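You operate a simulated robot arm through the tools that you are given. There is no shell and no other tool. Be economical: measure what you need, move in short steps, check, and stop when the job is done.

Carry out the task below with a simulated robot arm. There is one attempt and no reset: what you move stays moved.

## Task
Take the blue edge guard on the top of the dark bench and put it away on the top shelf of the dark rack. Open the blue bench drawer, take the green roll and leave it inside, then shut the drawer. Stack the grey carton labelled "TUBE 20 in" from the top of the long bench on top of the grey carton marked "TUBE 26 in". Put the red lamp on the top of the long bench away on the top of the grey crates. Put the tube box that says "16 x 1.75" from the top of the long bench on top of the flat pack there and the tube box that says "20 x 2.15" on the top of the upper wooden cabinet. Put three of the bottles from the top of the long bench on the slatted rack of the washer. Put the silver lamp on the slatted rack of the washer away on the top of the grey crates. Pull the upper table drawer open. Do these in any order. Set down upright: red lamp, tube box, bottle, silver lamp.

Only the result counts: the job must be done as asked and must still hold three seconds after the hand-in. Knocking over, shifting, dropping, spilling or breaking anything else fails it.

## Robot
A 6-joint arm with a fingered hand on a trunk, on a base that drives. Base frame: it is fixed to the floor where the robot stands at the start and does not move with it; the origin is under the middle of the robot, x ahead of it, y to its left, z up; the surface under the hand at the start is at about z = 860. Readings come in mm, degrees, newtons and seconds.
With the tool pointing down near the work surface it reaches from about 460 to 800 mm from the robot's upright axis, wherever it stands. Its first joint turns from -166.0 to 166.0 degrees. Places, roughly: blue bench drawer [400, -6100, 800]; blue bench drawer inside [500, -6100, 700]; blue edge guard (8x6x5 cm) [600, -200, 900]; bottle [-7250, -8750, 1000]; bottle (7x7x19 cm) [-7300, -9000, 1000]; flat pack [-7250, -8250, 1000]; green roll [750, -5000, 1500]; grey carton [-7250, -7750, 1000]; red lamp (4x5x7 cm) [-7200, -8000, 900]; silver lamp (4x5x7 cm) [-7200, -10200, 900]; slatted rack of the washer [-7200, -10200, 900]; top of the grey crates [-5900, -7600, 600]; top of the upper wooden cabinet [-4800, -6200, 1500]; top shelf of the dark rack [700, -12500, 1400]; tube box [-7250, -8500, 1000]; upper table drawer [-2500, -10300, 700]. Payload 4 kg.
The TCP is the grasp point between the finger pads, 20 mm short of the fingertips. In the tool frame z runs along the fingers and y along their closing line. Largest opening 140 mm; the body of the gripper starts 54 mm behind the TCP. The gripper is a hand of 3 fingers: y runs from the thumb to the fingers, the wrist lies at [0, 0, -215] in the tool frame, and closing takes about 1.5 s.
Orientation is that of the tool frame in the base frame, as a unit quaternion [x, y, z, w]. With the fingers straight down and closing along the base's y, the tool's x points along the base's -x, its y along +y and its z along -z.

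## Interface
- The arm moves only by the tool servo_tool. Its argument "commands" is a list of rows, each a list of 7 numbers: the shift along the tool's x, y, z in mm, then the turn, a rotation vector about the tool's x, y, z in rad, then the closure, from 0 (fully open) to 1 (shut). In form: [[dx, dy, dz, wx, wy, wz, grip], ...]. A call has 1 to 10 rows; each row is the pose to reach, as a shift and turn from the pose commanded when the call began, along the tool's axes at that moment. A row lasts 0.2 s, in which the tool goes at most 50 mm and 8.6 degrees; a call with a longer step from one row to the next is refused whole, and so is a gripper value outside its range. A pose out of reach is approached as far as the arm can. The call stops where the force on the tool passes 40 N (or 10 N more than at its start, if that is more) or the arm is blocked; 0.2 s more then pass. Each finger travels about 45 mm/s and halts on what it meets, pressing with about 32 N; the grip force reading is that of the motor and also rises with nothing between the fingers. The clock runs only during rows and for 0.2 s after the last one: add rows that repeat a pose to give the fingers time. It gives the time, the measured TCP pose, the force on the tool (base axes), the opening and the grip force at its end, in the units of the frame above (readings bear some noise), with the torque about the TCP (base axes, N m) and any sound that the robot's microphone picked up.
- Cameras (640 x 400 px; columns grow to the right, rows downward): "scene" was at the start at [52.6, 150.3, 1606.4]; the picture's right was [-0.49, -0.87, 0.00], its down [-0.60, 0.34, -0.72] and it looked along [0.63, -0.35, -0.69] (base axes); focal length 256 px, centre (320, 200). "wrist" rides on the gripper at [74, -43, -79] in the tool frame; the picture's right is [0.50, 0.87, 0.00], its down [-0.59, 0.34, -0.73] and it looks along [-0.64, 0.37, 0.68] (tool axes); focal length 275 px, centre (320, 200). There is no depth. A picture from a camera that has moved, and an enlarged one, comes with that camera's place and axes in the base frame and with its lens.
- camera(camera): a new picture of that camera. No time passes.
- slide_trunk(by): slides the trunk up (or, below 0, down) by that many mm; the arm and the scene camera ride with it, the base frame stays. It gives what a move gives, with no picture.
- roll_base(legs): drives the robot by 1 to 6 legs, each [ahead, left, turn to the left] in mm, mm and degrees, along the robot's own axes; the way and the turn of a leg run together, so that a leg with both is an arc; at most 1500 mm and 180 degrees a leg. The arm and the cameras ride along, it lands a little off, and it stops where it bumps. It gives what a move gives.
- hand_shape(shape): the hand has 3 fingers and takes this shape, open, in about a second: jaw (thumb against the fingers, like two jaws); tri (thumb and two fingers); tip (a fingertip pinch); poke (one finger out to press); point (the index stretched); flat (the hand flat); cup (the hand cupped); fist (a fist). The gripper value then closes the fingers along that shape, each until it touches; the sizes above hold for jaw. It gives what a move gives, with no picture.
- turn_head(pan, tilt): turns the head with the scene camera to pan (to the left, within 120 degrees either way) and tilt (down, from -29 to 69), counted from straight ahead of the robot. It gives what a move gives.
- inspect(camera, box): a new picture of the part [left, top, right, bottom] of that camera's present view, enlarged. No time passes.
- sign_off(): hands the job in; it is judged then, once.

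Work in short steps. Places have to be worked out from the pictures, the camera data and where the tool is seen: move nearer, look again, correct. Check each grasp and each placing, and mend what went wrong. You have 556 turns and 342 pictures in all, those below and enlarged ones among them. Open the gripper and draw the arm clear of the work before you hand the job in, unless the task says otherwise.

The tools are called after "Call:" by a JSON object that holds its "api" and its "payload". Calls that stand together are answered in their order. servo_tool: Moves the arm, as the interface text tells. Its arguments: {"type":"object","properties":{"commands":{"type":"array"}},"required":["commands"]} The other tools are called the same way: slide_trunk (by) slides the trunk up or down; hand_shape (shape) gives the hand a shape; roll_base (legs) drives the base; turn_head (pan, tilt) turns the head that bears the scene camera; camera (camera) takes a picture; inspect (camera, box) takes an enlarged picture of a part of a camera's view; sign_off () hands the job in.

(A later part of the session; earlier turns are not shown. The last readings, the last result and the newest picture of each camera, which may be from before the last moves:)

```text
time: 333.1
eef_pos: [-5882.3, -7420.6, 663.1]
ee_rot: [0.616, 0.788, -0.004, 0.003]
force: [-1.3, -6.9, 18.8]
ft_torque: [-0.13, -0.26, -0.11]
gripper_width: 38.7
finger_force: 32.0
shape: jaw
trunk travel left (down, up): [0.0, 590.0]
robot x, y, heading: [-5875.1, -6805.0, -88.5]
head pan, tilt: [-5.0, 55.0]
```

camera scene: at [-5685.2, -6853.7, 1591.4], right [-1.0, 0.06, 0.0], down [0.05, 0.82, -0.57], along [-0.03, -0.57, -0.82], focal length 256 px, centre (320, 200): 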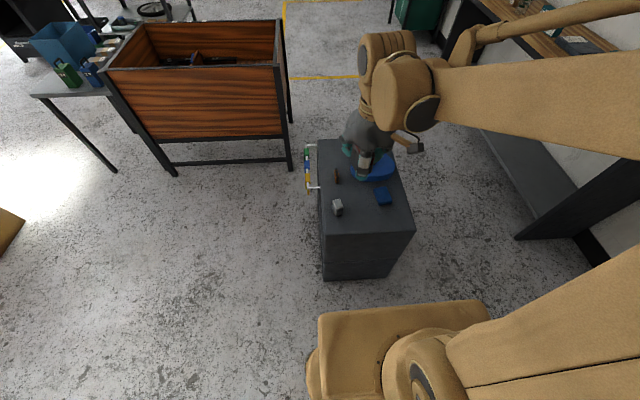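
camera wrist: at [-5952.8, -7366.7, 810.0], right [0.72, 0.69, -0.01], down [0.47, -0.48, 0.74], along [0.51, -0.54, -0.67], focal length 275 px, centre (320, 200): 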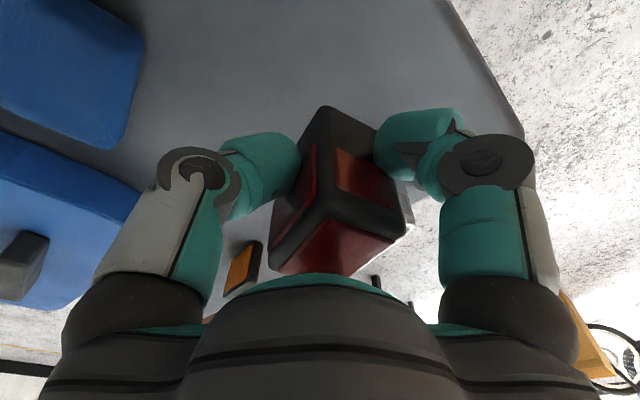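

Contact (19 N). I ease off 2 mm and open slowly.

Call:
{"api": "servo_tool", "payload": {"commands": [[0, 0, -2, 0, 0, 0, 1], [0, 0, -2, 0, 0, 0, 0.65], [0, 0, -2, 0, 0, 0, 0.6], [0, 0, -2, 0, 0, 0, 0.55], [0, 0, -2, 0, 0, 0, 0.53], [0, 0, -2, 0, 0, 0, 0.53]]}}

Call:
{"api": "camera", "payload": {"camera": "wrist"}}

Call:
{"api": "inspect", "payload": {"camera": "scene", "box": [290, 90, 450, 215]}}

```text
time: 334.5
eef_pos: [-5883.0, -7420.7, 665.0]
ee_rot: [0.616, 0.788, -0.004, 0.002]
force: [-0.4, -0.6, 0.0]
ft_torque: [0.01, -0.02, -0.03]
gripper_width: 65.4
finger_force: 0.0
shape: jaw
trunk travel left (down, up): [0.0, 590.0]
robot x, y, heading: [-5872.8, -6807.8, -88.6]
head pan, tilt: [-5.0, 55.0]
```

```text
246 pictures are left
camera wrist: at [-5942.1, -7357.8, 742.9], right [0.72, 0.69, -0.01], down [0.47, -0.48, 0.74], along [0.51, -0.54, -0.67], focal length 275 px, centre (320, 200)
```

wrist: 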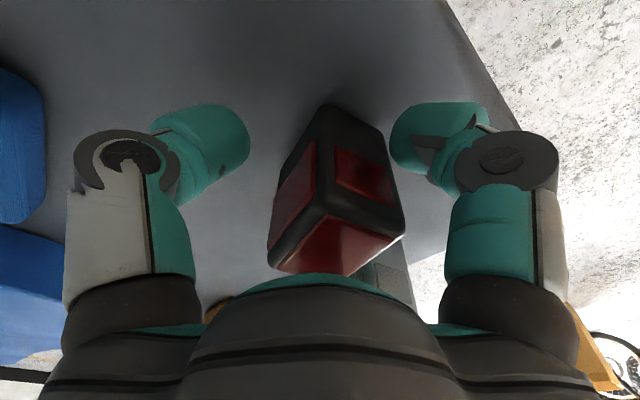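

```text
3.20 times, centred on (370, 152) of scene
camera zoom: at [-5685.3, -6853.7, 1391.4], right [-1.0, 0.06, 0.0], down [0.05, 0.82, -0.57], along [-0.03, -0.57, -0.82], focal length 819 px, centre (160, 352)
```

zoom: 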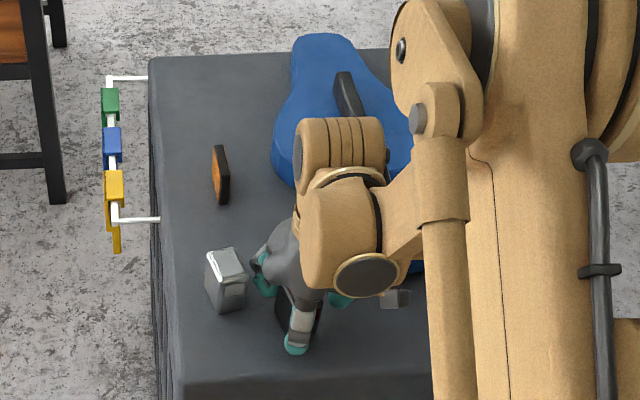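

Released and standing; a fingertip is near the silver lamp, so I go straight up without opening further.

Call:
{"api": "servo_tool", "payload": {"commands": [[0, 0, -30, 0, 0, 0, 0.53], [0, 0, -75, 0, 0, 0, 0.53], [0, 0, -120, 0, 0, 0, 0.53], [0, 0, -165, 0, 0, 0, 0.53], [0, 0, -210, 0, 0, 0, 0.53], [0, 0, -255, 0, 0, 0, 0.53], [0, 0, -300, 0, 0, 0, 0.3], [20, 0, -310, 0, 0, 0, 0], [60, 0, -310, 0, 0, 0, 0], [100, 0, -310, 0, 0, 0, 0]]}}

Call:
{"api": "slide_trunk", "payload": {"by": 200}}

Call:
{"api": "inspect", "payload": {"camera": "scene", "box": [290, 120, 450, 245]}}

```text
time: 336.7
eef_pos: [-5907.2, -7319.0, 975.3]
ee_rot: [0.617, 0.787, -0.003, 0.004]
force: [0.7, -0.4, 1.0]
ft_torque: [0.01, -0.01, -0.03]
gripper_width: 139.8
finger_force: 0.1
shape: jaw
trunk travel left (down, up): [0.0, 590.0]
robot x, y, heading: [-5870.6, -6806.0, -88.4]
head pan, tilt: [-5.0, 55.0]
```

```text
time: 338.9
eef_pos: [-5906.2, -7321.5, 1174.8]
ee_rot: [0.616, 0.788, -0.004, 0.003]
force: [-0.6, 0.2, 0.4]
ft_torque: [0.01, 0.04, -0.02]
gripper_width: 140.0
finger_force: 0.0
shape: jaw
trunk travel left (down, up): [-200.0, 390.0]
robot x, y, heading: [-5868.3, -6804.1, -88.6]
head pan, tilt: [-5.0, 55.0]
```

```text
3.20 times, centred on (370, 182) of scene
camera zoom: at [-5685.3, -6853.7, 1591.3], right [-1.0, 0.06, 0.0], down [0.05, 0.82, -0.57], along [-0.03, -0.57, -0.82], focal length 819 px, centre (160, 256)
```

zoom: 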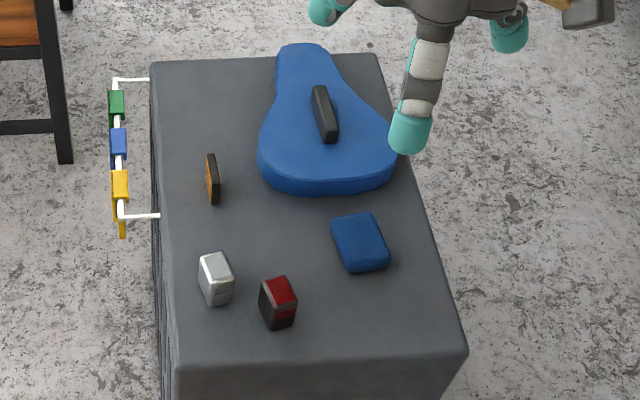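

Both lamps stand upright on the crates. Back to the bench for the cartons: "TUBE 20" (front x≈−7148, y −7768…−7863) goes on "TUBE 26" (x −7221…−7320, y −7656…−7698, top ≈975).

Call:
{"api": "roll_base", "payload": {"legs": [[0, -680, 0], [0, 0, -91.5], [0, 1000, 0]]}}

Call:
{"api": "turn_head", "payload": {"pan": -10, "tilt": 45}}

Call:
{"api": "camera", "payload": {"camera": "scene"}}

```text
time: 351.4
eef_pos: [-7090.8, -7790.4, 1174.0]
ee_rot: [0.995, 0.095, -0.005, -0.001]
force: [-0.8, 0.2, -0.5]
ft_torque: [-0.01, -0.01, -0.01]
gripper_width: 140.1
finger_force: 0.0
shape: jaw
trunk travel left (down, up): [-200.0, 390.0]
robot x, y, heading: [-6579.0, -7855.1, 178.6]
head pan, tilt: [-5.0, 55.0]
```

```text
time: 352.2
eef_pos: [-7091.6, -7790.3, 1174.9]
ee_rot: [0.996, 0.095, -0.004, 0.0]
force: [0.2, -0.3, -0.2]
ft_torque: [0.01, 0.01, 0.02]
gripper_width: 139.9
finger_force: 0.2
shape: jaw
trunk travel left (down, up): [-200.0, 390.0]
robot x, y, heading: [-6581.0, -7852.1, 178.2]
head pan, tilt: [-10.0, 45.0]
```

```text
243 pictures are left
camera scene: at [-6644.9, -8027.1, 1604.7], right [0.2, 0.98, 0.0], down [0.69, -0.14, -0.71], along [-0.69, 0.14, -0.71], focal length 256 px, centre (320, 200)
```

scene: 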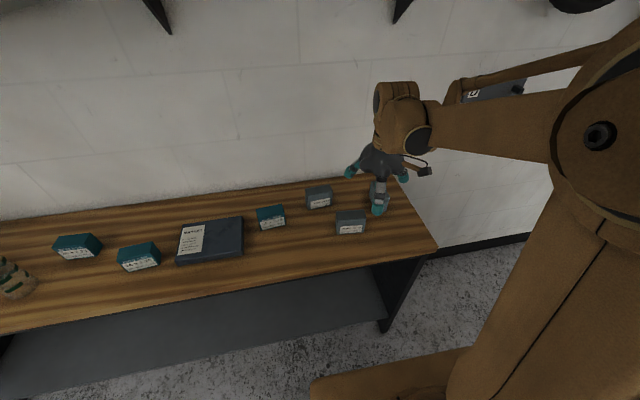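

I bring the hand over the TUBE 20 carton while turning it to close front-to-back.

Call:
{"api": "servo_tool", "payload": {"commands": [[-10, 1, 8, 0, 0, 0.147, 0.1], [-20, 2, 16, 0, 0, 0.294, 0.2], [-30, 3, 24, 0, 0, 0.441, 0.25], [-40, 4, 32, 0, 0, 0.588, 0.25], [-50, 5, 40, 0, 0, 0.735, 0.25], [-60, 6, 50, 0, 0, 0.882, 0.25], [-70, 7, 60, 0, 0, 1.03, 0.25], [-80, 8, 70, 0, 0, 1.176, 0.25], [-83, 9, 80, 0, 0, 1.323, 0.25], [-83, 9, 90, 0, 0, 1.47, 0.25]]}}

Call:
{"api": "servo_tool", "payload": {"commands": [[0, 0, 0, 0, 0, 0.145, 0.25], [0, 0, 0, 0, 0, 0.29, 0.25], [0, 0, 0, 0, 0, 0.29, 0.25]]}}

Call:
{"api": "camera", "payload": {"camera": "wrist"}}

Call:
{"api": "inspect", "payload": {"camera": "scene", "box": [290, 150, 450, 250]}}

```text
time: 354.4
eef_pos: [-7171.2, -7815.7, 1085.6]
ee_rot: [0.801, -0.599, -0.004, 0.003]
force: [0.8, 0.6, 0.0]
ft_torque: [0.01, 0.04, 0.02]
gripper_width: 105.4
finger_force: 0.1
shape: jaw
trunk travel left (down, up): [-200.0, 390.0]
robot x, y, heading: [-6579.9, -7853.3, 178.6]
head pan, tilt: [-10.0, 45.0]
```

```text
time: 355.2
eef_pos: [-7172.0, -7814.8, 1086.0]
ee_rot: [-0.707, 0.708, 0.004, -0.003]
force: [-0.2, 0.5, 1.3]
ft_torque: [-0.01, -0.04, -0.01]
gripper_width: 105.6
finger_force: 0.1
shape: jaw
trunk travel left (down, up): [-200.0, 390.0]
robot x, y, heading: [-6578.2, -7857.4, 178.3]
head pan, tilt: [-10.0, 45.0]
```

```text
242 pictures are left
camera wrist: at [-7128.3, -7888.9, 1163.5], right [-0.87, -0.5, 0.01], down [-0.33, 0.59, 0.74], along [-0.37, 0.64, -0.68], focal length 275 px, centre (320, 200)
```

wrist: 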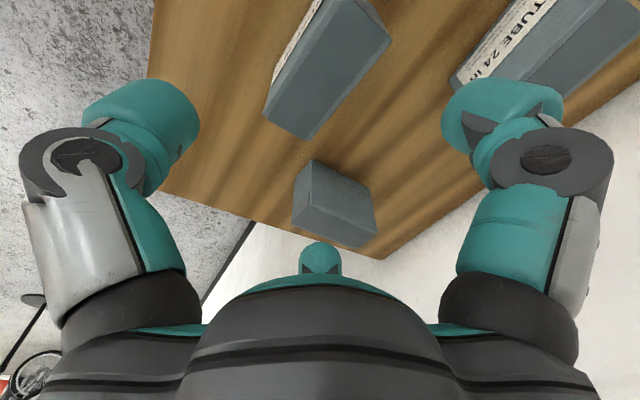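

```text
4.00 times, centred on (370, 200) of scene
camera zoom: at [-6645.1, -8027.0, 1604.8], right [0.2, 0.98, 0.0], down [0.69, -0.14, -0.71], along [-0.69, 0.14, -0.71], focal length 1024 px, centre (120, 200)
```

zoom: 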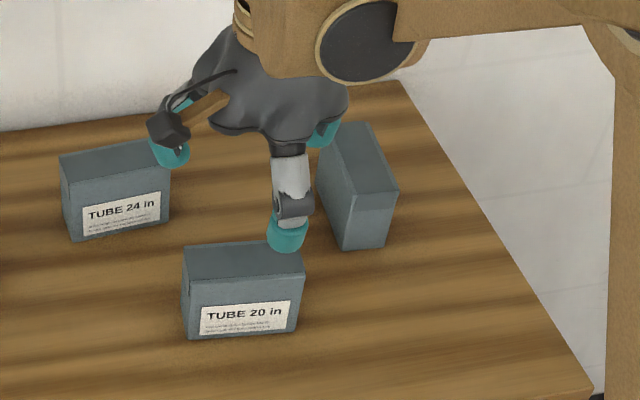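

The TCP is over the carton's centre and aligned. I descend to z 945 and close.

Call:
{"api": "servo_tool", "payload": {"commands": [[0, 0, 35, 0, 0, 0, 0.25], [0, 0, 70, 0, 0, 0, 0.25], [0, 0, 105, 0, 0, 0, 0.25], [0, 0, 130, 0, 0, 0, 0.25], [0, 0, 141, 0, 0, 0, 0.25], [0, 0, 141, 0, 0, 0, 0.25]]}}

Call:
{"api": "camera", "payload": {"camera": "wrist"}}

```text
time: 356.6
eef_pos: [-7174.5, -7815.3, 944.4]
ee_rot: [-0.707, 0.707, 0.002, -0.003]
force: [-0.3, 0.4, 1.7]
ft_torque: [-0.09, 0.0, 0.0]
gripper_width: 105.3
finger_force: 0.0
shape: jaw
trunk travel left (down, up): [-200.0, 390.0]
robot x, y, heading: [-6581.3, -7853.2, 178.5]
head pan, tilt: [-10.0, 45.0]
```

```text
240 pictures are left
camera wrist: at [-7130.1, -7890.0, 1022.5], right [-0.87, -0.5, 0.01], down [-0.33, 0.59, 0.74], along [-0.37, 0.64, -0.68], focal length 275 px, centre (320, 200)
```

wrist: 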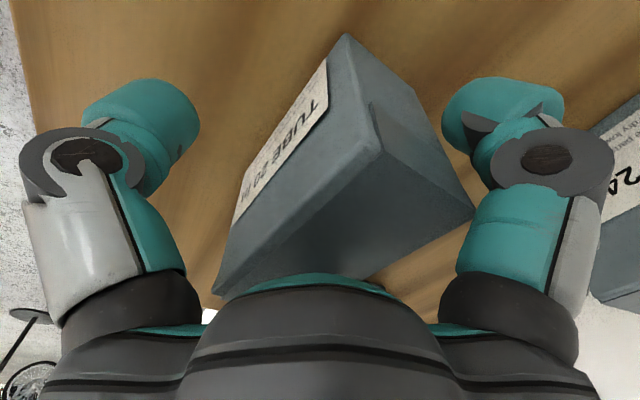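

A trace of upward force may mean the palm is close to the carton top; I rise 6 mm, then close.

Call:
{"api": "servo_tool", "payload": {"commands": [[0, 0, -6, 0, 0, 0, 0.25], [0, 0, -6, 0, 0, 0, 0.25]]}}

Call:
{"api": "servo_tool", "payload": {"commands": [[0, 0, 0, 0, 0, 0, 1], [0, 0, 0, 0, 0, 0, 1], [0, 0, 0, 0, 0, 0, 1], [0, 0, 0, 0, 0, 0, 1], [0, 0, 0, 0, 0, 0, 1], [0, 0, 0, 0, 0, 0, 1], [0, 0, 0, 0, 0, 0, 1]]}}

Call:
{"api": "camera", "payload": {"camera": "wrist"}}

```text
time: 357.2
eef_pos: [-7173.5, -7814.5, 951.3]
ee_rot: [0.707, -0.707, -0.003, 0.004]
force: [-0.6, -0.7, -0.4]
ft_torque: [0.01, 0.0, 0.0]
gripper_width: 105.4
finger_force: 0.1
shape: jaw
trunk travel left (down, up): [-200.0, 390.0]
robot x, y, heading: [-6579.7, -7851.7, 178.6]
head pan, tilt: [-10.0, 45.0]
```

```text
time: 358.8
eef_pos: [-7174.5, -7815.4, 950.7]
ee_rot: [-0.707, 0.707, 0.003, -0.003]
force: [-1.2, -0.1, 1.4]
ft_torque: [0.07, -0.04, 0.03]
gripper_width: 61.1
finger_force: 32.1
shape: jaw
trunk travel left (down, up): [-200.0, 390.0]
robot x, y, heading: [-6579.5, -7850.9, 178.5]
head pan, tilt: [-10.0, 45.0]
```

```text
239 pictures are left
camera wrist: at [-7130.1, -7889.3, 1029.1], right [-0.87, -0.5, 0.01], down [-0.33, 0.59, 0.74], along [-0.37, 0.64, -0.68], focal length 275 px, centre (320, 200)
```

wrist: 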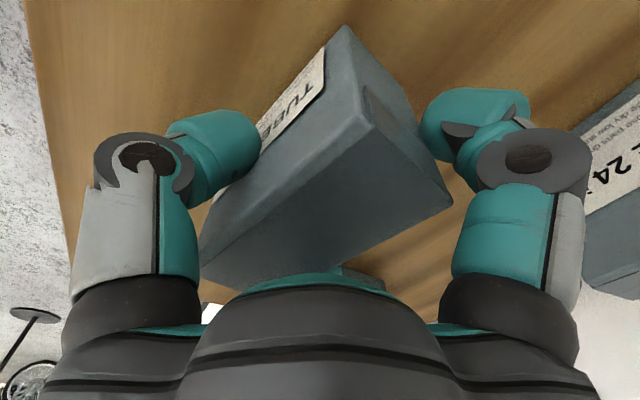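

Gripped at 61 mm. I lift and check.

Call:
{"api": "servo_tool", "payload": {"commands": [[0, 0, -25, 0, 0, 0, 1], [0, 0, -60, 0, 0, 0, 1], [0, 0, -100, 0, 0, 0, 1], [0, 0, -140, 0, 0, 0, 1], [0, 0, -160, 0, 0, 0, 1], [0, 0, -160, 0, 0, 0, 1]]}}

Call:
{"api": "camera", "payload": {"camera": "wrist"}}

Call:
{"api": "inspect", "payload": {"camera": "scene", "box": [290, 150, 450, 250]}}

```text
time: 360.2
eef_pos: [-7170.2, -7815.3, 1110.8]
ee_rot: [-0.707, 0.707, 0.003, -0.003]
force: [0.2, 0.6, -2.1]
ft_torque: [-0.02, 0.02, 0.0]
gripper_width: 59.8
finger_force: 32.0
shape: jaw
trunk travel left (down, up): [-200.0, 390.0]
robot x, y, heading: [-6580.9, -7852.0, 178.5]
head pan, tilt: [-10.0, 45.0]
```

```text
238 pictures are left
camera wrist: at [-7127.2, -7889.2, 1189.2], right [-0.87, -0.5, 0.01], down [-0.33, 0.59, 0.74], along [-0.37, 0.64, -0.68], focal length 275 px, centre (320, 200)
```

wrist: 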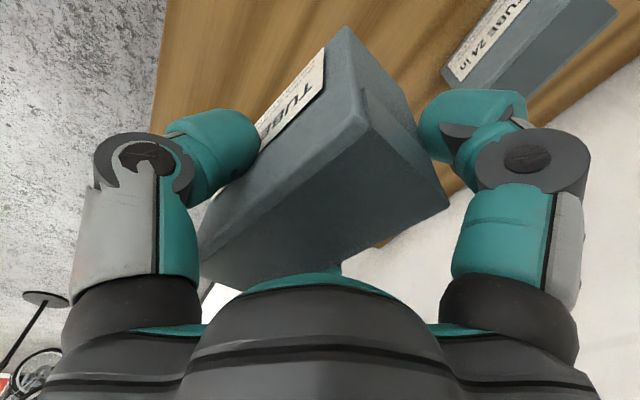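

```text
4.00 times, centred on (370, 200) of scene
camera zoom: at [-6645.3, -8027.0, 1604.8], right [0.2, 0.98, 0.0], down [0.69, -0.14, -0.71], along [-0.69, 0.14, -0.71], focal length 1024 px, centre (120, 200)
```

zoom: 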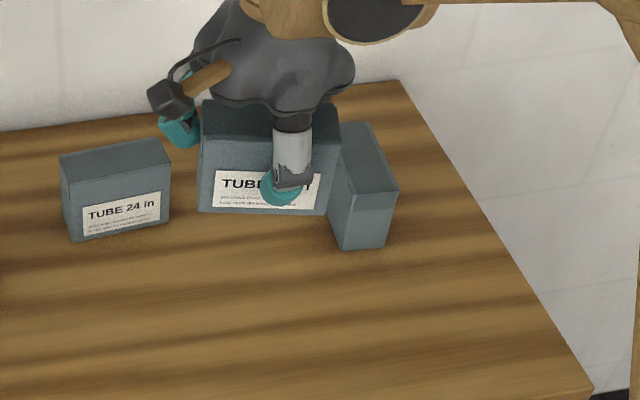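

Held level and centred; its bottom is ≈46 mm below TCP. I raise it, turn it 90° and bring it above TUBE 26.

Call:
{"api": "servo_tool", "payload": {"commands": [[-5, 0, -20, 0, 0, -0.149, 1], [-15, 0, -40, 0, 0, -0.298, 1], [-30, 10, -60, 0, 0, -0.447, 1], [-50, 20, -60, 0, 0, -0.596, 1], [-70, 35, -60, 0, 0, -0.745, 1], [-90, 50, -60, 0, 0, -0.894, 1], [-110, 65, -60, 0, 0, -1.043, 1], [-125, 80, -60, 0, 0, -1.192, 1], [-138, 95, -60, 0, 0, -1.341, 1], [-138, 98, -60, 0, 0, -1.49, 1]]}}

Call:
{"api": "servo_tool", "payload": {"commands": [[0, 0, 0, 0, 0, -0.06, 1], [0, 0, 0, 0, 0, -0.06, 1]]}}

Call:
{"api": "inspect", "payload": {"camera": "scene", "box": [290, 130, 450, 230]}}

Call:
{"api": "camera", "payload": {"camera": "wrist"}}

```text
time: 362.4
eef_pos: [-7268.6, -7679.0, 1171.3]
ee_rot: [0.999, -0.04, -0.005, 0.0]
force: [-0.5, 0.7, -2.3]
ft_torque: [0.01, 0.01, 0.01]
gripper_width: 59.4
finger_force: 31.8
shape: jaw
trunk travel left (down, up): [-200.0, 390.0]
robot x, y, heading: [-6580.1, -7856.5, 178.6]
head pan, tilt: [-10.0, 45.0]
```

```text
time: 363.0
eef_pos: [-7269.9, -7678.6, 1171.9]
ee_rot: [1.0, -0.009, -0.004, 0.0]
force: [-0.3, 0.2, -1.5]
ft_torque: [-0.03, -0.01, 0.0]
gripper_width: 59.6
finger_force: 31.9
shape: jaw
trunk travel left (down, up): [-200.0, 390.0]
robot x, y, heading: [-6582.4, -7851.9, 178.4]
head pan, tilt: [-10.0, 45.0]
```

```text
4.00 times, centred on (370, 180) of scene
camera zoom: at [-6645.4, -8026.9, 1604.8], right [0.2, 0.98, 0.0], down [0.69, -0.14, -0.71], along [-0.69, 0.14, -0.71], focal length 1024 px, centre (120, 280)
```

zoom: 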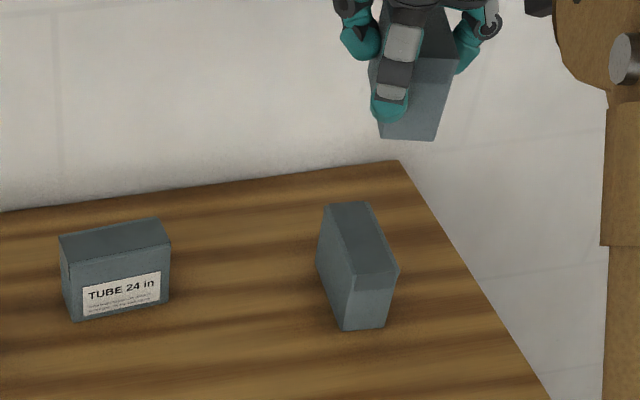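

```text
235 pictures are left
camera wrist: at [-7193.1, -7637.0, 1248.7], right [0.48, -0.88, 0.0], down [-0.59, -0.33, 0.74], along [-0.65, -0.35, -0.67], focal length 275 px, centre (320, 200)
```

wrist: 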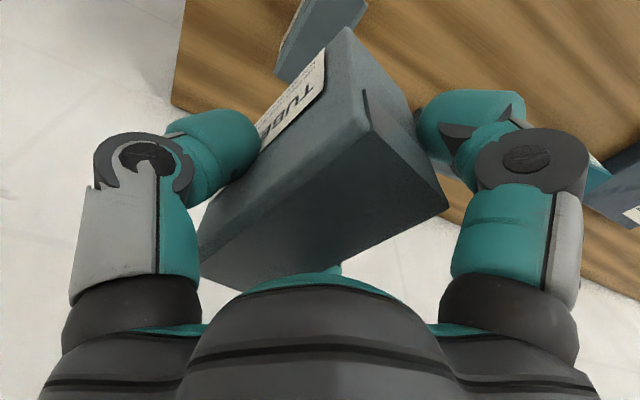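

Above TUBE 26's centre (−7268,−7677). I lower to just above its top and check from the scene camera.

Call:
{"api": "servo_tool", "payload": {"commands": [[0, 0, 40, 0, 0, 0, 1], [0, 0, 80, 0, 0, 0, 1], [0, 0, 115, 0, 0, 0, 1], [0, 0, 135, 0, 0, 0, 1], [0, 0, 135, 0, 0, 0, 1]]}}

Call:
{"api": "inspect", "payload": {"camera": "scene", "box": [330, 150, 450, 225]}}

Call:
{"api": "camera", "payload": {"camera": "wrist"}}

```text
time: 364.2
eef_pos: [-7271.7, -7678.2, 1036.4]
ee_rot: [1.0, -0.011, -0.004, 0.0]
force: [0.0, -0.2, -1.4]
ft_torque: [-0.01, 0.03, -0.02]
gripper_width: 59.7
finger_force: 32.5
shape: jaw
trunk travel left (down, up): [-200.0, 390.0]
robot x, y, heading: [-6576.5, -7852.1, 178.7]
head pan, tilt: [-10.0, 45.0]
```

```text
5.33 times, centred on (390, 188) of scene
camera zoom: at [-6645.3, -8026.9, 1604.8], right [0.2, 0.98, 0.0], down [0.69, -0.14, -0.71], along [-0.69, 0.14, -0.71], focal length 1365 px, centre (-53, 267)
```

zoom: 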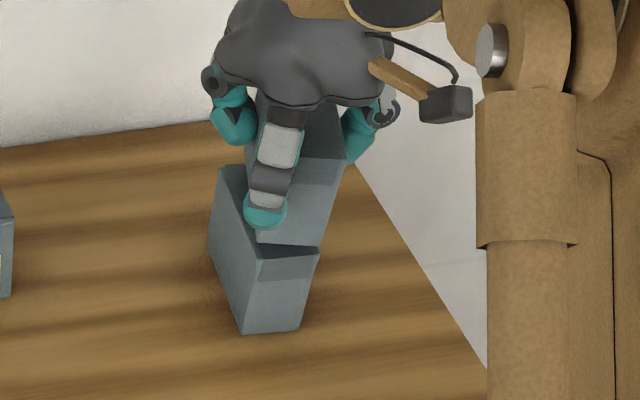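

```text
233 pictures are left
camera wrist: at [-7195.5, -7635.9, 1113.7], right [0.48, -0.88, 0.0], down [-0.59, -0.33, 0.74], along [-0.65, -0.35, -0.67], focal length 275 px, centre (320, 200)
```

wrist: 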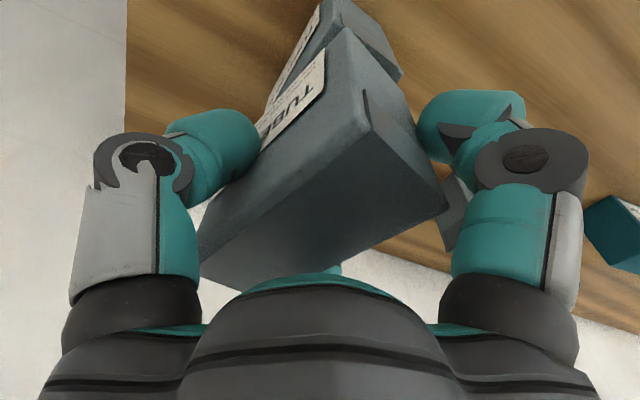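

In the grip the carton is turned about 12° more than TUBE 26 and sits about 10 mm off; I correct the yaw and shift (10,−8), then look again.

Call:
{"api": "servo_tool", "payload": {"commands": [[5, 4, 0, 0, 0, -0.1, 1], [10, 8, 0, 0, 0, -0.19, 1], [10, 8, 0, 0, 0, -0.19, 1]]}}

Call:
{"api": "inspect", "payload": {"camera": "scene", "box": [330, 150, 450, 225]}}

Call:
{"api": "inspect", "payload": {"camera": "wrist", "box": [180, 0, 480, 200]}}

```text
time: 365.0
eef_pos: [-7261.1, -7685.6, 1036.6]
ee_rot: [0.996, 0.086, -0.005, -0.001]
force: [-0.4, -0.5, -1.3]
ft_torque: [-0.02, 0.03, -0.03]
gripper_width: 59.6
finger_force: 32.6
shape: jaw
trunk travel left (down, up): [-200.0, 390.0]
robot x, y, heading: [-6582.2, -7851.3, 178.3]
head pan, tilt: [-10.0, 45.0]
```

```text
5.33 times, centred on (390, 188) of scene
camera zoom: at [-6645.4, -8026.8, 1604.8], right [0.2, 0.98, 0.0], down [0.69, -0.14, -0.71], along [-0.69, 0.14, -0.71], focal length 1365 px, centre (-53, 267)
```

zoom: 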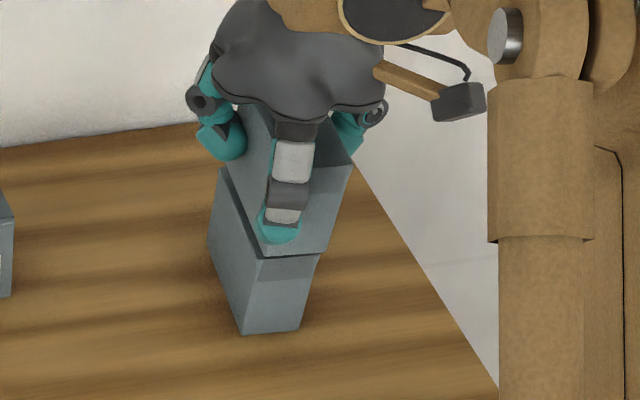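

```text
2.00 times, centred on (330, 100) of wrist
camera zoom: at [-7194.4, -7630.6, 1114.4], right [0.64, -0.77, -0.01], down [-0.52, -0.43, 0.74], along [-0.57, -0.47, -0.67], focal length 551 px, centre (300, 400)
```

zoom: 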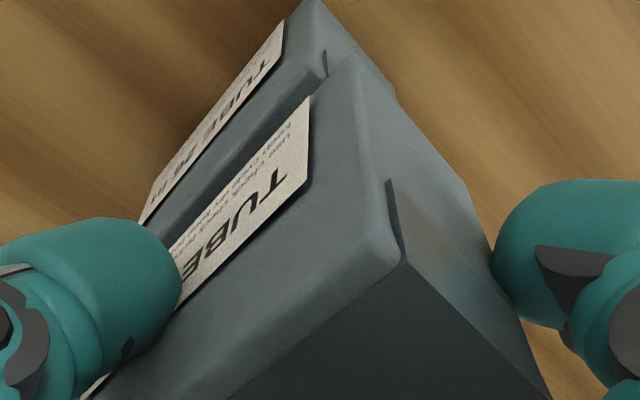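

The yaw now matches. The carton still overhangs TUBE 26's front by ≈10 mm, so I shift back 10 and lower gently.

Call:
{"api": "servo_tool", "payload": {"commands": [[-10, -2, 0, 0, 0, 0, 1], [-10, -2, 5, 0, 0, 0, 1], [-10, -2, 9, 0, 0, 0, 1], [-10, -2, 9, 0, 0, 0, 1]]}}

Call:
{"api": "inspect", "payload": {"camera": "scene", "box": [350, 160, 430, 210]}}

```text
time: 366.0
eef_pos: [-7270.2, -7684.8, 1028.6]
ee_rot: [0.996, 0.085, -0.004, -0.001]
force: [0.6, 0.0, -1.8]
ft_torque: [-0.01, 0.01, -0.03]
gripper_width: 59.8
finger_force: 31.9
shape: jaw
trunk travel left (down, up): [-200.0, 390.0]
robot x, y, heading: [-6583.2, -7854.3, 178.4]
head pan, tilt: [-10.0, 45.0]
```

```text
8.00 times, centred on (390, 185) of scene
camera zoom: at [-6645.3, -8026.9, 1604.8], right [0.2, 0.98, 0.0], down [0.69, -0.14, -0.71], along [-0.69, 0.14, -0.71], focal length 2048 px, centre (-240, 320)
```

zoom: 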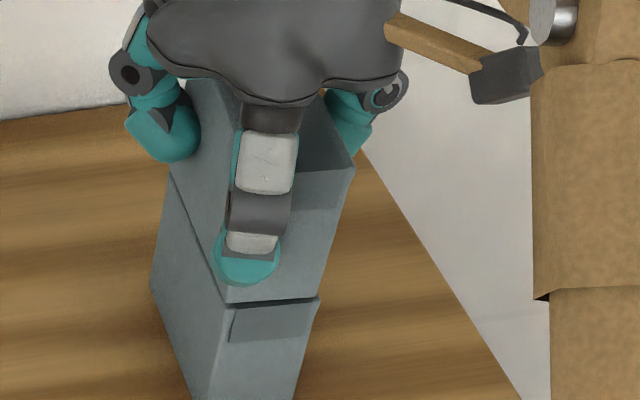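

Well aligned. I lower in small steps until it touches.

Call:
{"api": "servo_tool", "payload": {"commands": [[0, 0, 3, 0, 0, 0, 1], [0, 0, 5, 0, 0, 0, 1], [0, 0, 5, 0, 0, 0, 1]]}}

```text
time: 366.8
eef_pos: [-7270.9, -7684.7, 1024.3]
ee_rot: [0.996, 0.085, -0.006, -0.001]
force: [-8.9, 0.2, 30.7]
ft_torque: [0.44, 0.32, 0.26]
gripper_width: 60.2
finger_force: 31.8
shape: jaw
trunk travel left (down, up): [-200.0, 390.0]
robot x, y, heading: [-6578.0, -7850.8, 178.5]
head pan, tilt: [-10.0, 45.0]
```

Touched down. I ease off 3 mm, then open gradually.

Call:
{"api": "servo_tool", "payload": {"commands": [[0, 0, -3, 0, 0, 0, 1], [0, 0, -3, 0, 0, 0, 0.55], [0, 0, -3, 0, 0, 0, 0.48], [0, 0, -3, 0, 0, 0, 0.4], [0, 0, -3, 0, 0, 0, 0.35], [0, 0, -3, 0, 0, 0, 0.35]]}}

Call:
{"api": "inspect", "payload": {"camera": "scene", "box": [350, 160, 430, 210]}}

Call:
{"api": "camera", "payload": {"camera": "wrist"}}

```text
time: 368.2
eef_pos: [-7270.0, -7685.2, 1026.2]
ee_rot: [0.997, 0.083, -0.004, 0.0]
force: [-0.2, 0.6, 1.1]
ft_torque: [-0.05, 0.02, -0.03]
gripper_width: 90.2
finger_force: 0.1
shape: jaw
trunk travel left (down, up): [-200.0, 390.0]
robot x, y, heading: [-6579.3, -7853.2, 178.4]
head pan, tilt: [-10.0, 45.0]
```

```text
8.00 times, centred on (390, 185) of scene
camera zoom: at [-6645.2, -8026.9, 1604.8], right [0.2, 0.98, 0.0], down [0.69, -0.14, -0.71], along [-0.69, 0.14, -0.71], focal length 2048 px, centre (-240, 320)
```

zoom: 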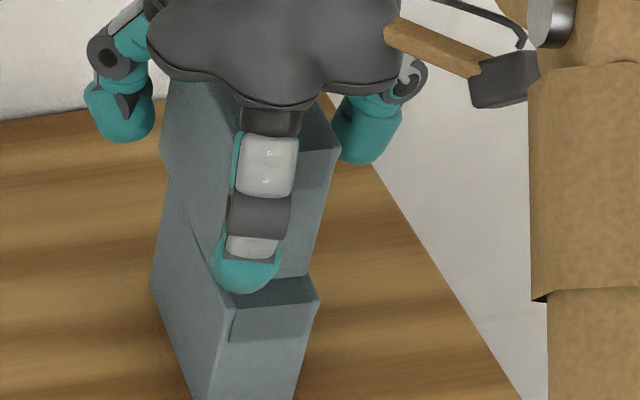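

```text
228 pictures are left
camera wrist: at [-7204.5, -7630.0, 1103.4], right [0.64, -0.77, -0.01], down [-0.52, -0.43, 0.74], along [-0.57, -0.47, -0.67], focal length 275 px, centre (320, 200)
```

wrist: 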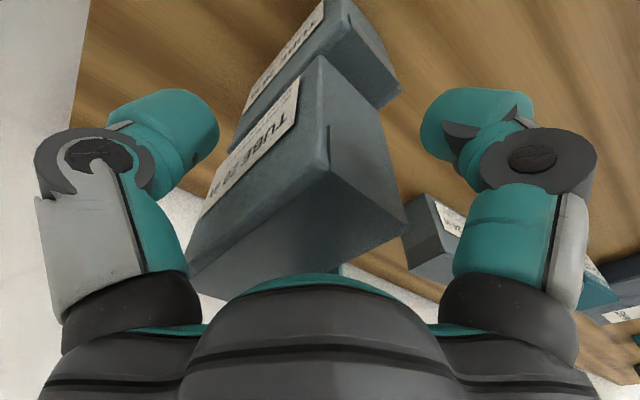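

It shifted back about 15 mm as it settled, but sits well supported. I lift the hand straight up and inspect.

Call:
{"api": "servo_tool", "payload": {"commands": [[0, 0, -30, 0, 0, 0, 0.3], [0, 0, -70, 0, 0, 0, 0.2], [0, 0, -110, 0, 0, 0, 0.1], [0, 0, -150, 0, 0, 0, 0], [40, 0, -150, 0, 0, 0, 0], [80, 10, -150, 0, 0, 0, 0], [120, 20, -150, 0, 0, 0, 0], [160, 30, -150, 0, 0, 0, 0]]}}

Call:
{"api": "inspect", "payload": {"camera": "scene", "box": [320, 140, 440, 215]}}

Call:
{"api": "camera", "payload": {"camera": "wrist"}}

```text
time: 370.0
eef_pos: [-7104.2, -7689.4, 1174.6]
ee_rot: [0.996, 0.085, -0.005, -0.001]
force: [-0.2, 0.0, 0.8]
ft_torque: [0.02, 0.03, -0.03]
gripper_width: 139.7
finger_force: 0.1
shape: jaw
trunk travel left (down, up): [-200.0, 390.0]
robot x, y, heading: [-6579.0, -7853.1, 178.5]
head pan, tilt: [-10.0, 45.0]
```

```text
5.33 times, centred on (380, 178) of scene
camera zoom: at [-6643.5, -8027.3, 1604.8], right [0.2, 0.98, 0.0], down [0.69, -0.14, -0.71], along [-0.69, 0.14, -0.71], focal length 1365 px, centre (0, 320)
```

zoom: 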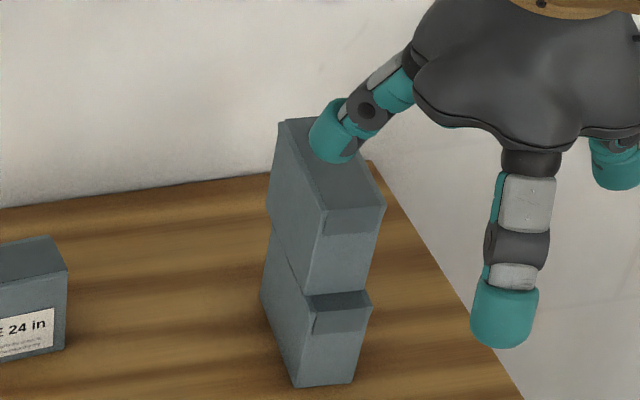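

```text
226 pictures are left
camera wrist: at [-7037.7, -7635.2, 1252.3], right [0.64, -0.77, -0.01], down [-0.51, -0.43, 0.74], along [-0.57, -0.47, -0.67], focal length 275 px, centre (320, 200)
```

wrist: 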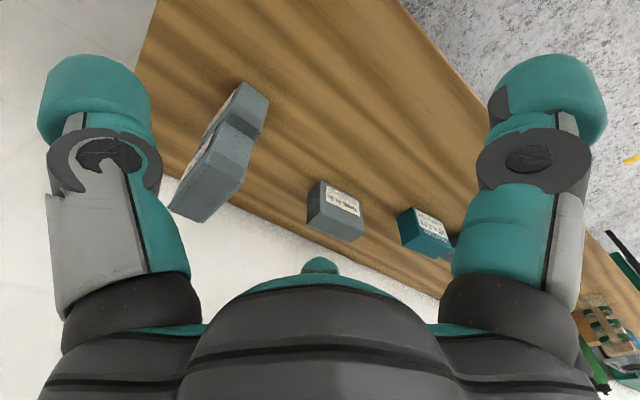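

The carton stands securely on TUBE 26. Next the "16 x 1.75" box: I sidestep left 480 to be in front of it and the flat pack.

Call:
{"api": "roll_base", "payload": {"legs": [[0, 480, 1.5]]}}

Call:
{"api": "camera", "payload": {"camera": "scene"}}

Call:
{"api": "camera", "payload": {"camera": "wrist"}}

```text
time: 372.8
eef_pos: [-7116.8, -8175.5, 1174.6]
ee_rot: [0.995, 0.097, -0.004, 0.0]
force: [-0.2, -0.7, -0.2]
ft_torque: [0.0, 0.03, 0.0]
gripper_width: 139.9
finger_force: 0.0
shape: jaw
trunk travel left (down, up): [-200.0, 390.0]
robot x, y, heading: [-6586.8, -8325.7, 179.8]
head pan, tilt: [-10.0, 45.0]
```

```text
225 pictures are left
camera scene: at [-6647.3, -8500.2, 1604.7], right [0.18, 0.98, 0.0], down [0.7, -0.12, -0.71], along [-0.7, 0.12, -0.71], focal length 256 px, centre (320, 200)
```

scene: 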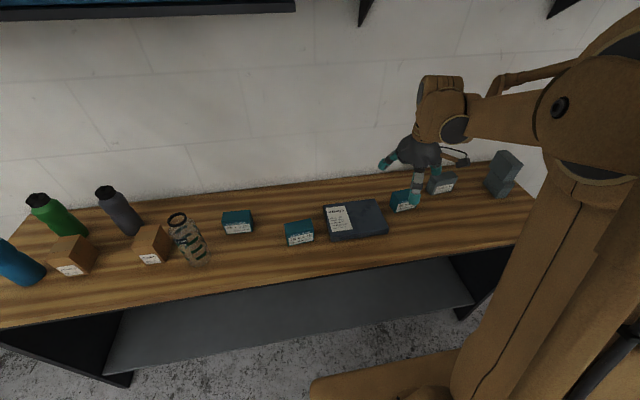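

```text
224 pictures are left
camera wrist: at [-7051.5, -8117.9, 1252.0], right [0.66, -0.75, -0.01], down [-0.5, -0.45, 0.74], along [-0.56, -0.48, -0.67], focal length 275 px, centre (320, 200)
```

wrist: 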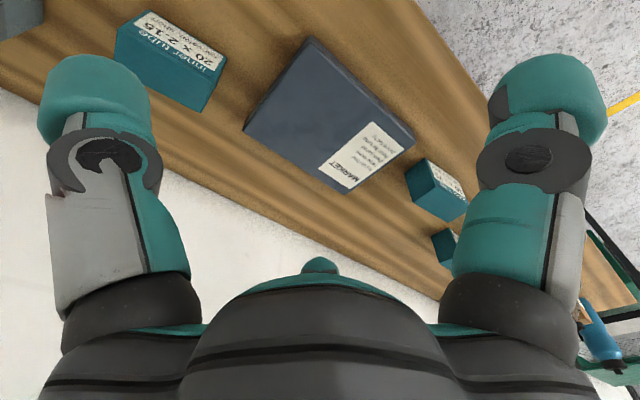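

I zoom on the 16 x 1.75 box and the flat pack in both views.

Call:
{"api": "inspect", "payload": {"camera": "scene", "box": [270, 180, 400, 260]}}

Call:
{"api": "inspect", "payload": {"camera": "wrist", "box": [220, 20, 520, 260]}}

```text
4.92 times, centred on (335, 220) of scene
camera zoom: at [-6647.3, -8500.2, 1604.7], right [0.18, 0.98, 0.0], down [0.7, -0.12, -0.71], along [-0.7, 0.12, -0.71], focal length 1260 px, centre (246, 102)
```

zoom: 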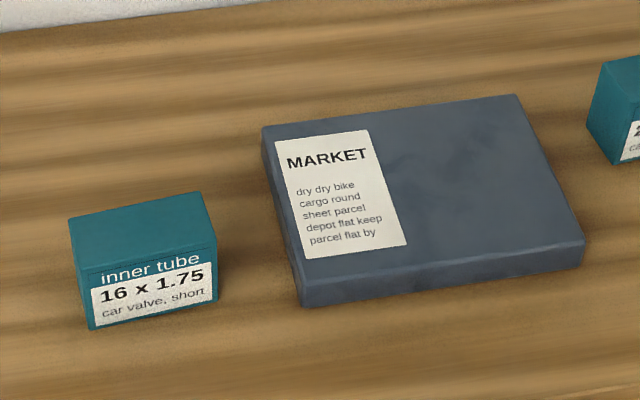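

```text
1.67 times, centred on (370, 140) of wrist
camera zoom: at [-7051.5, -8117.9, 1252.0], right [0.66, -0.75, -0.01], down [-0.5, -0.45, 0.74], along [-0.56, -0.48, -0.67], focal length 459 px, centre (237, 300)
```

zoom: 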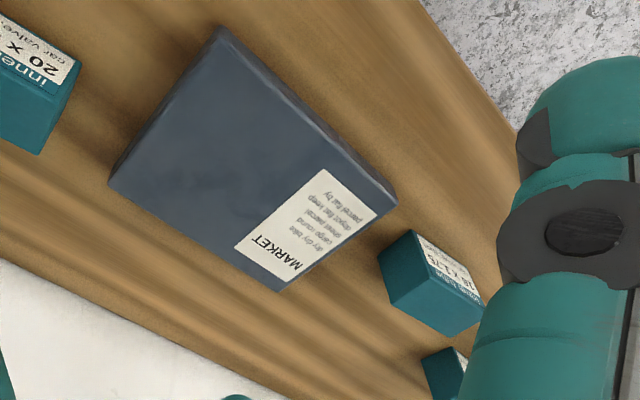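

Box 16x1.75: centre (−7171,−8478), ≈86×45×63, turned about 6°; flat pack: x −7136…−7276, y −8380…−8186, top ≈937. I bring the hand over the box, closing front-to-back.

Call:
{"api": "servo_tool", "payload": {"commands": [[-11, 28, 8, 0, 0, 0.149, 0.1], [-22, 57, 16, 0, 0, 0.298, 0.2], [-33, 86, 24, 0, 0, 0.447, 0.25], [-44, 114, 32, 0, 0, 0.596, 0.25], [-55, 143, 40, 0, 0, 0.745, 0.25], [-66, 172, 48, 0, 0, 0.894, 0.25], [-77, 200, 56, 0, 0, 1.043, 0.25], [-88, 229, 64, 0, 0, 1.192, 0.25], [-99, 258, 72, 0, 0, 1.341, 0.25], [-111, 286, 80, 0, 0, 1.49, 0.25]]}}

Call:
{"api": "servo_tool", "payload": {"commands": [[0, 0, 0, 0, 0, 0.1, 0.25], [0, 0, 0, 0, 0, 0.17, 0.25], [0, 0, 0, 0, 0, 0.17, 0.25]]}}

Call:
{"api": "camera", "payload": {"camera": "wrist"}}

Call:
{"api": "inspect", "payload": {"camera": "scene", "box": [230, 170, 390, 270]}}

```text
time: 375.0
eef_pos: [-7172.2, -8474.0, 1094.7]
ee_rot: [0.797, -0.604, -0.005, 0.002]
force: [0.2, -0.2, 0.2]
ft_torque: [0.03, -0.03, 0.0]
gripper_width: 105.6
finger_force: 0.1
shape: jaw
trunk travel left (down, up): [-200.0, 390.0]
robot x, y, heading: [-6588.9, -8324.2, 179.8]
head pan, tilt: [-10.0, 45.0]
```

```text
time: 375.8
eef_pos: [-7171.2, -8475.9, 1095.0]
ee_rot: [0.743, -0.669, -0.003, 0.004]
force: [-0.6, -0.1, 0.3]
ft_torque: [0.04, -0.03, 0.04]
gripper_width: 105.8
finger_force: 0.0
shape: jaw
trunk travel left (down, up): [-200.0, 390.0]
robot x, y, heading: [-6584.2, -8321.4, 179.9]
head pan, tilt: [-10.0, 45.0]
```

```text
221 pictures are left
camera wrist: at [-7120.4, -8543.6, 1173.0], right [-0.81, -0.59, 0.01], down [-0.39, 0.55, 0.74], along [-0.44, 0.59, -0.67], focal length 275 px, centre (320, 200)
```

wrist: 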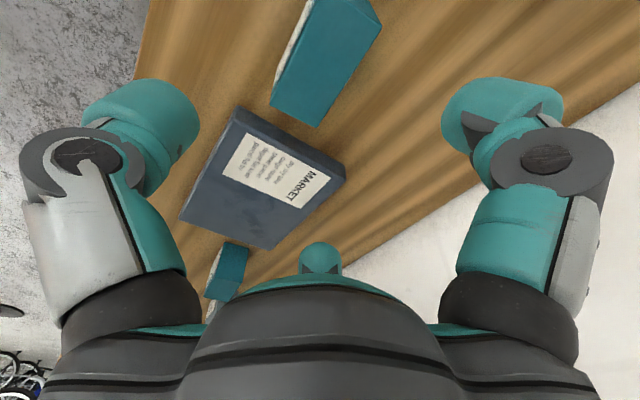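

```text
4.00 times, centred on (310, 220) of scene
camera zoom: at [-6647.4, -8499.6, 1604.8], right [0.18, 0.98, 0.0], down [0.7, -0.12, -0.71], along [-0.7, 0.12, -0.71], focal length 1024 px, centre (360, 120)
```

zoom: 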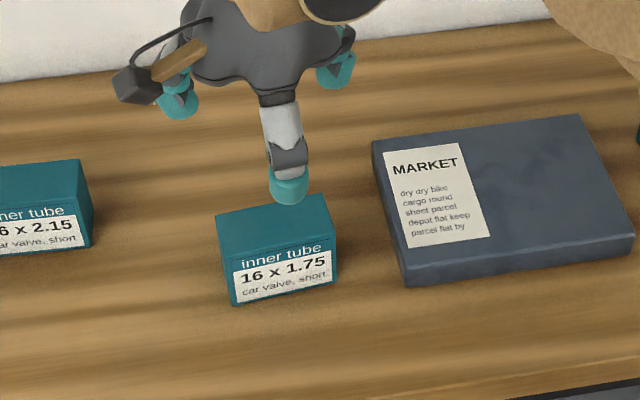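

Aligned and centred. I descend to z 943.

Call:
{"api": "servo_tool", "payload": {"commands": [[0, 0, 35, 0, 0, 0, 0.25], [0, 2, 75, 0, 0, 0, 0.25], [0, 2, 115, 0, 0, 0, 0.25], [0, 2, 140, 0, 0, 0, 0.25], [0, 2, 152, 0, 0, 0, 0.25], [0, 2, 152, 0, 0, 0, 0.25]]}}

Call:
{"api": "camera", "payload": {"camera": "wrist"}}

```text
time: 377.2
eef_pos: [-7174.9, -8478.2, 942.3]
ee_rot: [0.744, -0.669, -0.003, 0.004]
force: [0.4, -0.7, -0.5]
ft_torque: [0.0, 0.01, 0.05]
gripper_width: 105.3
finger_force: 0.0
shape: jaw
trunk travel left (down, up): [-200.0, 390.0]
robot x, y, heading: [-6586.6, -8324.8, 179.8]
head pan, tilt: [-10.0, 45.0]
```

```text
219 pictures are left
camera wrist: at [-7123.7, -8546.6, 1019.9], right [-0.81, -0.59, 0.01], down [-0.39, 0.55, 0.74], along [-0.44, 0.59, -0.67], focal length 275 px, centre (320, 200)
```

wrist: 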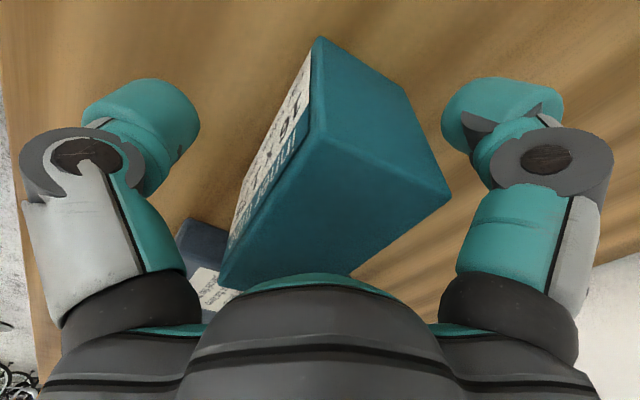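

Box is centred between thumb and fingers. Closing.

Call:
{"api": "servo_tool", "payload": {"commands": [[0, 0, 0, 0, 0, 0, 1], [0, 0, 0, 0, 0, 0, 1], [0, 0, 0, 0, 0, 0, 1], [0, 0, 0, 0, 0, 0, 1], [0, 0, 0, 0, 0, 0, 1], [0, 0, 0, 0, 0, 0, 1], [0, 0, 0, 0, 0, 0, 1]]}}

Call:
{"api": "servo_tool", "payload": {"commands": [[0, 0, -25, 0, 0, 0, 1], [0, 0, -60, 0, 0, 0, 1], [0, 0, -100, 0, 0, 0, 1], [0, 0, -140, 0, 0, 0, 1], [0, 0, -140, 0, 0, 0, 1]]}}

Call:
{"api": "camera", "payload": {"camera": "wrist"}}

Call:
{"api": "inspect", "payload": {"camera": "scene", "box": [230, 150, 390, 250]}}

```text
time: 378.8
eef_pos: [-7174.7, -8478.1, 942.5]
ee_rot: [0.743, -0.669, -0.003, 0.004]
force: [-2.4, 0.6, 4.4]
ft_torque: [0.03, -0.08, -0.03]
gripper_width: 56.2
finger_force: 32.7
shape: jaw
trunk travel left (down, up): [-200.0, 390.0]
robot x, y, heading: [-6585.6, -8323.7, 180.2]
head pan, tilt: [-10.0, 45.0]
```

```text
time: 380.0
eef_pos: [-7173.6, -8475.1, 1082.5]
ee_rot: [0.743, -0.669, -0.004, 0.003]
force: [-0.2, 1.0, -0.6]
ft_torque: [0.01, 0.06, -0.02]
gripper_width: 55.3
finger_force: 31.6
shape: jaw
trunk travel left (down, up): [-200.0, 390.0]
robot x, y, heading: [-6585.7, -8327.8, 180.0]
head pan, tilt: [-10.0, 45.0]
```

```text
218 pictures are left
camera wrist: at [-7122.6, -8544.7, 1160.4], right [-0.81, -0.59, 0.01], down [-0.39, 0.55, 0.74], along [-0.44, 0.59, -0.67], focal length 275 px, centre (320, 200)
```

wrist: 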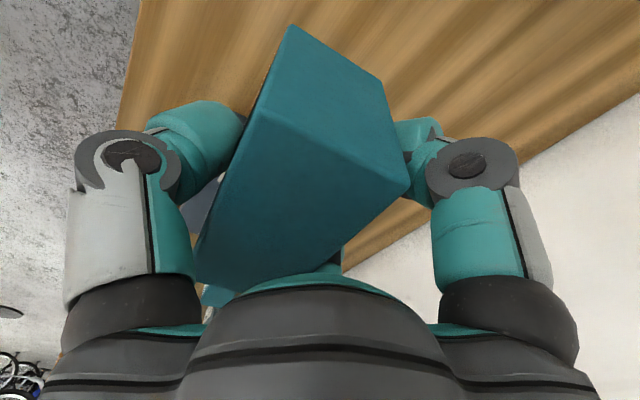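

```text
4.00 times, centred on (310, 200) of scene
camera zoom: at [-6647.8, -8499.7, 1604.7], right [0.18, 0.98, 0.0], down [0.7, -0.12, -0.71], along [-0.7, 0.12, -0.71], focal length 1024 px, centre (360, 200)
```

zoom: 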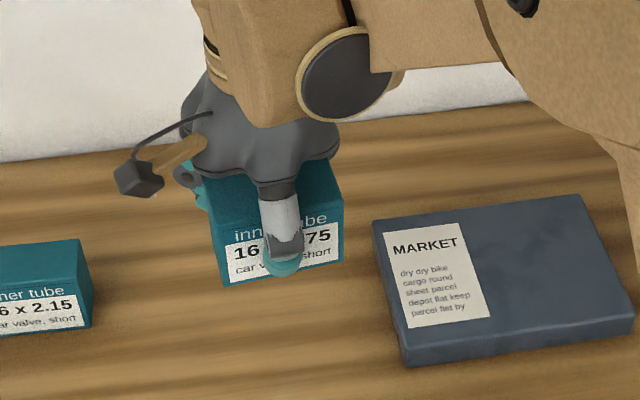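

Held (turned a bit in the grip, level). I carry it over the flat pack's centre (−7206,−8283).

Call:
{"api": "servo_tool", "payload": {"commands": [[-40, 2, 0, 0, 0, 0, 1], [-80, 4, 0, 0, 0, 0, 1], [-120, 7, 0, 0, 0, 0, 1], [-160, 10, 0, 0, 0, 0, 1], [-194, 12, 0, 0, 0, 0, 1], [-194, 12, 40, 0, 0, 0, 1], [-194, 12, 75, 0, 0, 0, 1], [-194, 12, 90, 0, 0, 0, 1], [-194, 12, 90, 0, 0, 0, 1]]}}

Call:
{"api": "inspect", "payload": {"camera": "scene", "box": [290, 160, 420, 250]}}

Call:
{"api": "camera", "payload": {"camera": "wrist"}}

```text
time: 382.0
eef_pos: [-7205.8, -8286.3, 992.7]
ee_rot: [0.743, -0.669, -0.003, 0.003]
force: [-0.4, -0.3, -1.2]
ft_torque: [0.02, 0.02, 0.0]
gripper_width: 55.2
finger_force: 31.9
shape: jaw
trunk travel left (down, up): [-200.0, 390.0]
robot x, y, heading: [-6586.3, -8323.7, 180.4]
head pan, tilt: [-10.0, 45.0]
```

```text
4.44 times, centred on (355, 205) of scene
camera zoom: at [-6647.5, -8499.4, 1604.8], right [0.18, 0.98, 0.0], down [0.7, -0.12, -0.71], along [-0.7, 0.12, -0.71], focal length 1138 px, centre (164, 178)
```

zoom: 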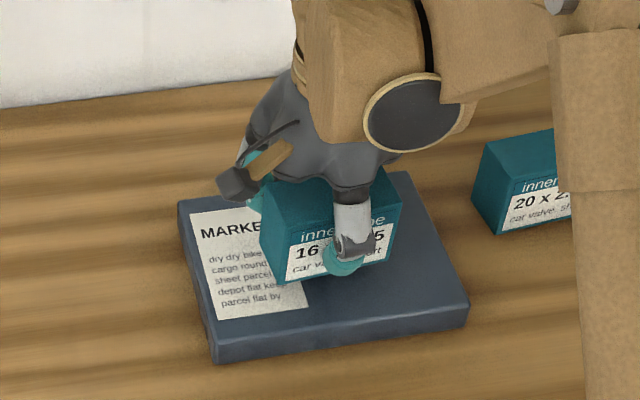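

```text
215 pictures are left
camera wrist: at [-7155.1, -8353.8, 1070.2], right [-0.81, -0.59, 0.01], down [-0.39, 0.55, 0.74], along [-0.44, 0.59, -0.67], focal length 275 px, centre (320, 200)
```

wrist: 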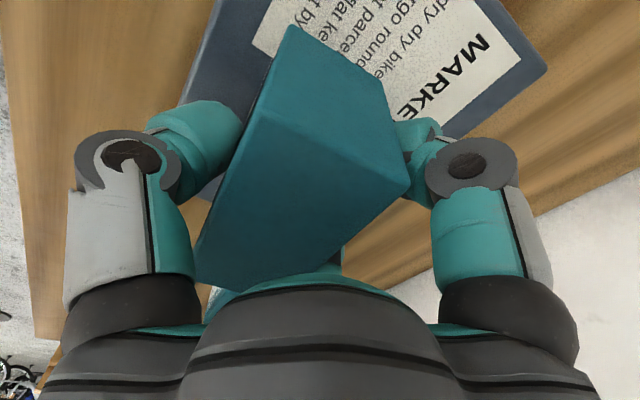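

Over the middle of the pack. I lower slowly to contact.

Call:
{"api": "servo_tool", "payload": {"commands": [[0, 0, 6, 0, 0, 0, 1], [0, 0, 11, 0, 0, 0, 1], [0, 0, 14, 0, 0, 0, 1], [0, 0, 14, 0, 0, 0, 1]]}}

```text
time: 383.0
eef_pos: [-7206.4, -8285.5, 979.5]
ee_rot: [0.743, -0.67, -0.003, 0.003]
force: [-0.3, 0.3, -1.5]
ft_torque: [-0.04, 0.06, -0.01]
gripper_width: 55.1
finger_force: 32.2
shape: jaw
trunk travel left (down, up): [-200.0, 390.0]
robot x, y, heading: [-6586.5, -8323.6, 179.7]
head pan, tilt: [-10.0, 45.0]
```

Call:
{"api": "servo_tool", "payload": {"commands": [[0, 0, 2, 0, 0, 0, 1], [0, 0, 4, 0, 0, 0, 1], [0, 0, 4, 0, 0, 0, 1]]}}

```text
time: 383.8
eef_pos: [-7206.6, -8284.5, 975.6]
ee_rot: [0.743, -0.669, -0.004, 0.004]
force: [0.2, -0.2, -0.7]
ft_torque: [-0.02, 0.03, -0.01]
gripper_width: 54.9
finger_force: 32.4
shape: jaw
trunk travel left (down, up): [-200.0, 390.0]
robot x, y, heading: [-6589.9, -8323.5, 180.3]
head pan, tilt: [-10.0, 45.0]
```

Call:
{"api": "servo_tool", "payload": {"commands": [[0, 0, 2, 0, 0, 0, 1], [0, 0, 4, 0, 0, 0, 1], [0, 0, 4, 0, 0, 0, 1]]}}

```text
time: 384.6
eef_pos: [-7206.0, -8285.3, 971.2]
ee_rot: [0.743, -0.669, -0.004, 0.003]
force: [-8.2, -1.1, 20.6]
ft_torque: [-0.04, -0.53, -0.06]
gripper_width: 56.0
finger_force: 31.9
shape: jaw
trunk travel left (down, up): [-200.0, 390.0]
robot x, y, heading: [-6586.4, -8326.2, 179.9]
head pan, tilt: [-10.0, 45.0]
```

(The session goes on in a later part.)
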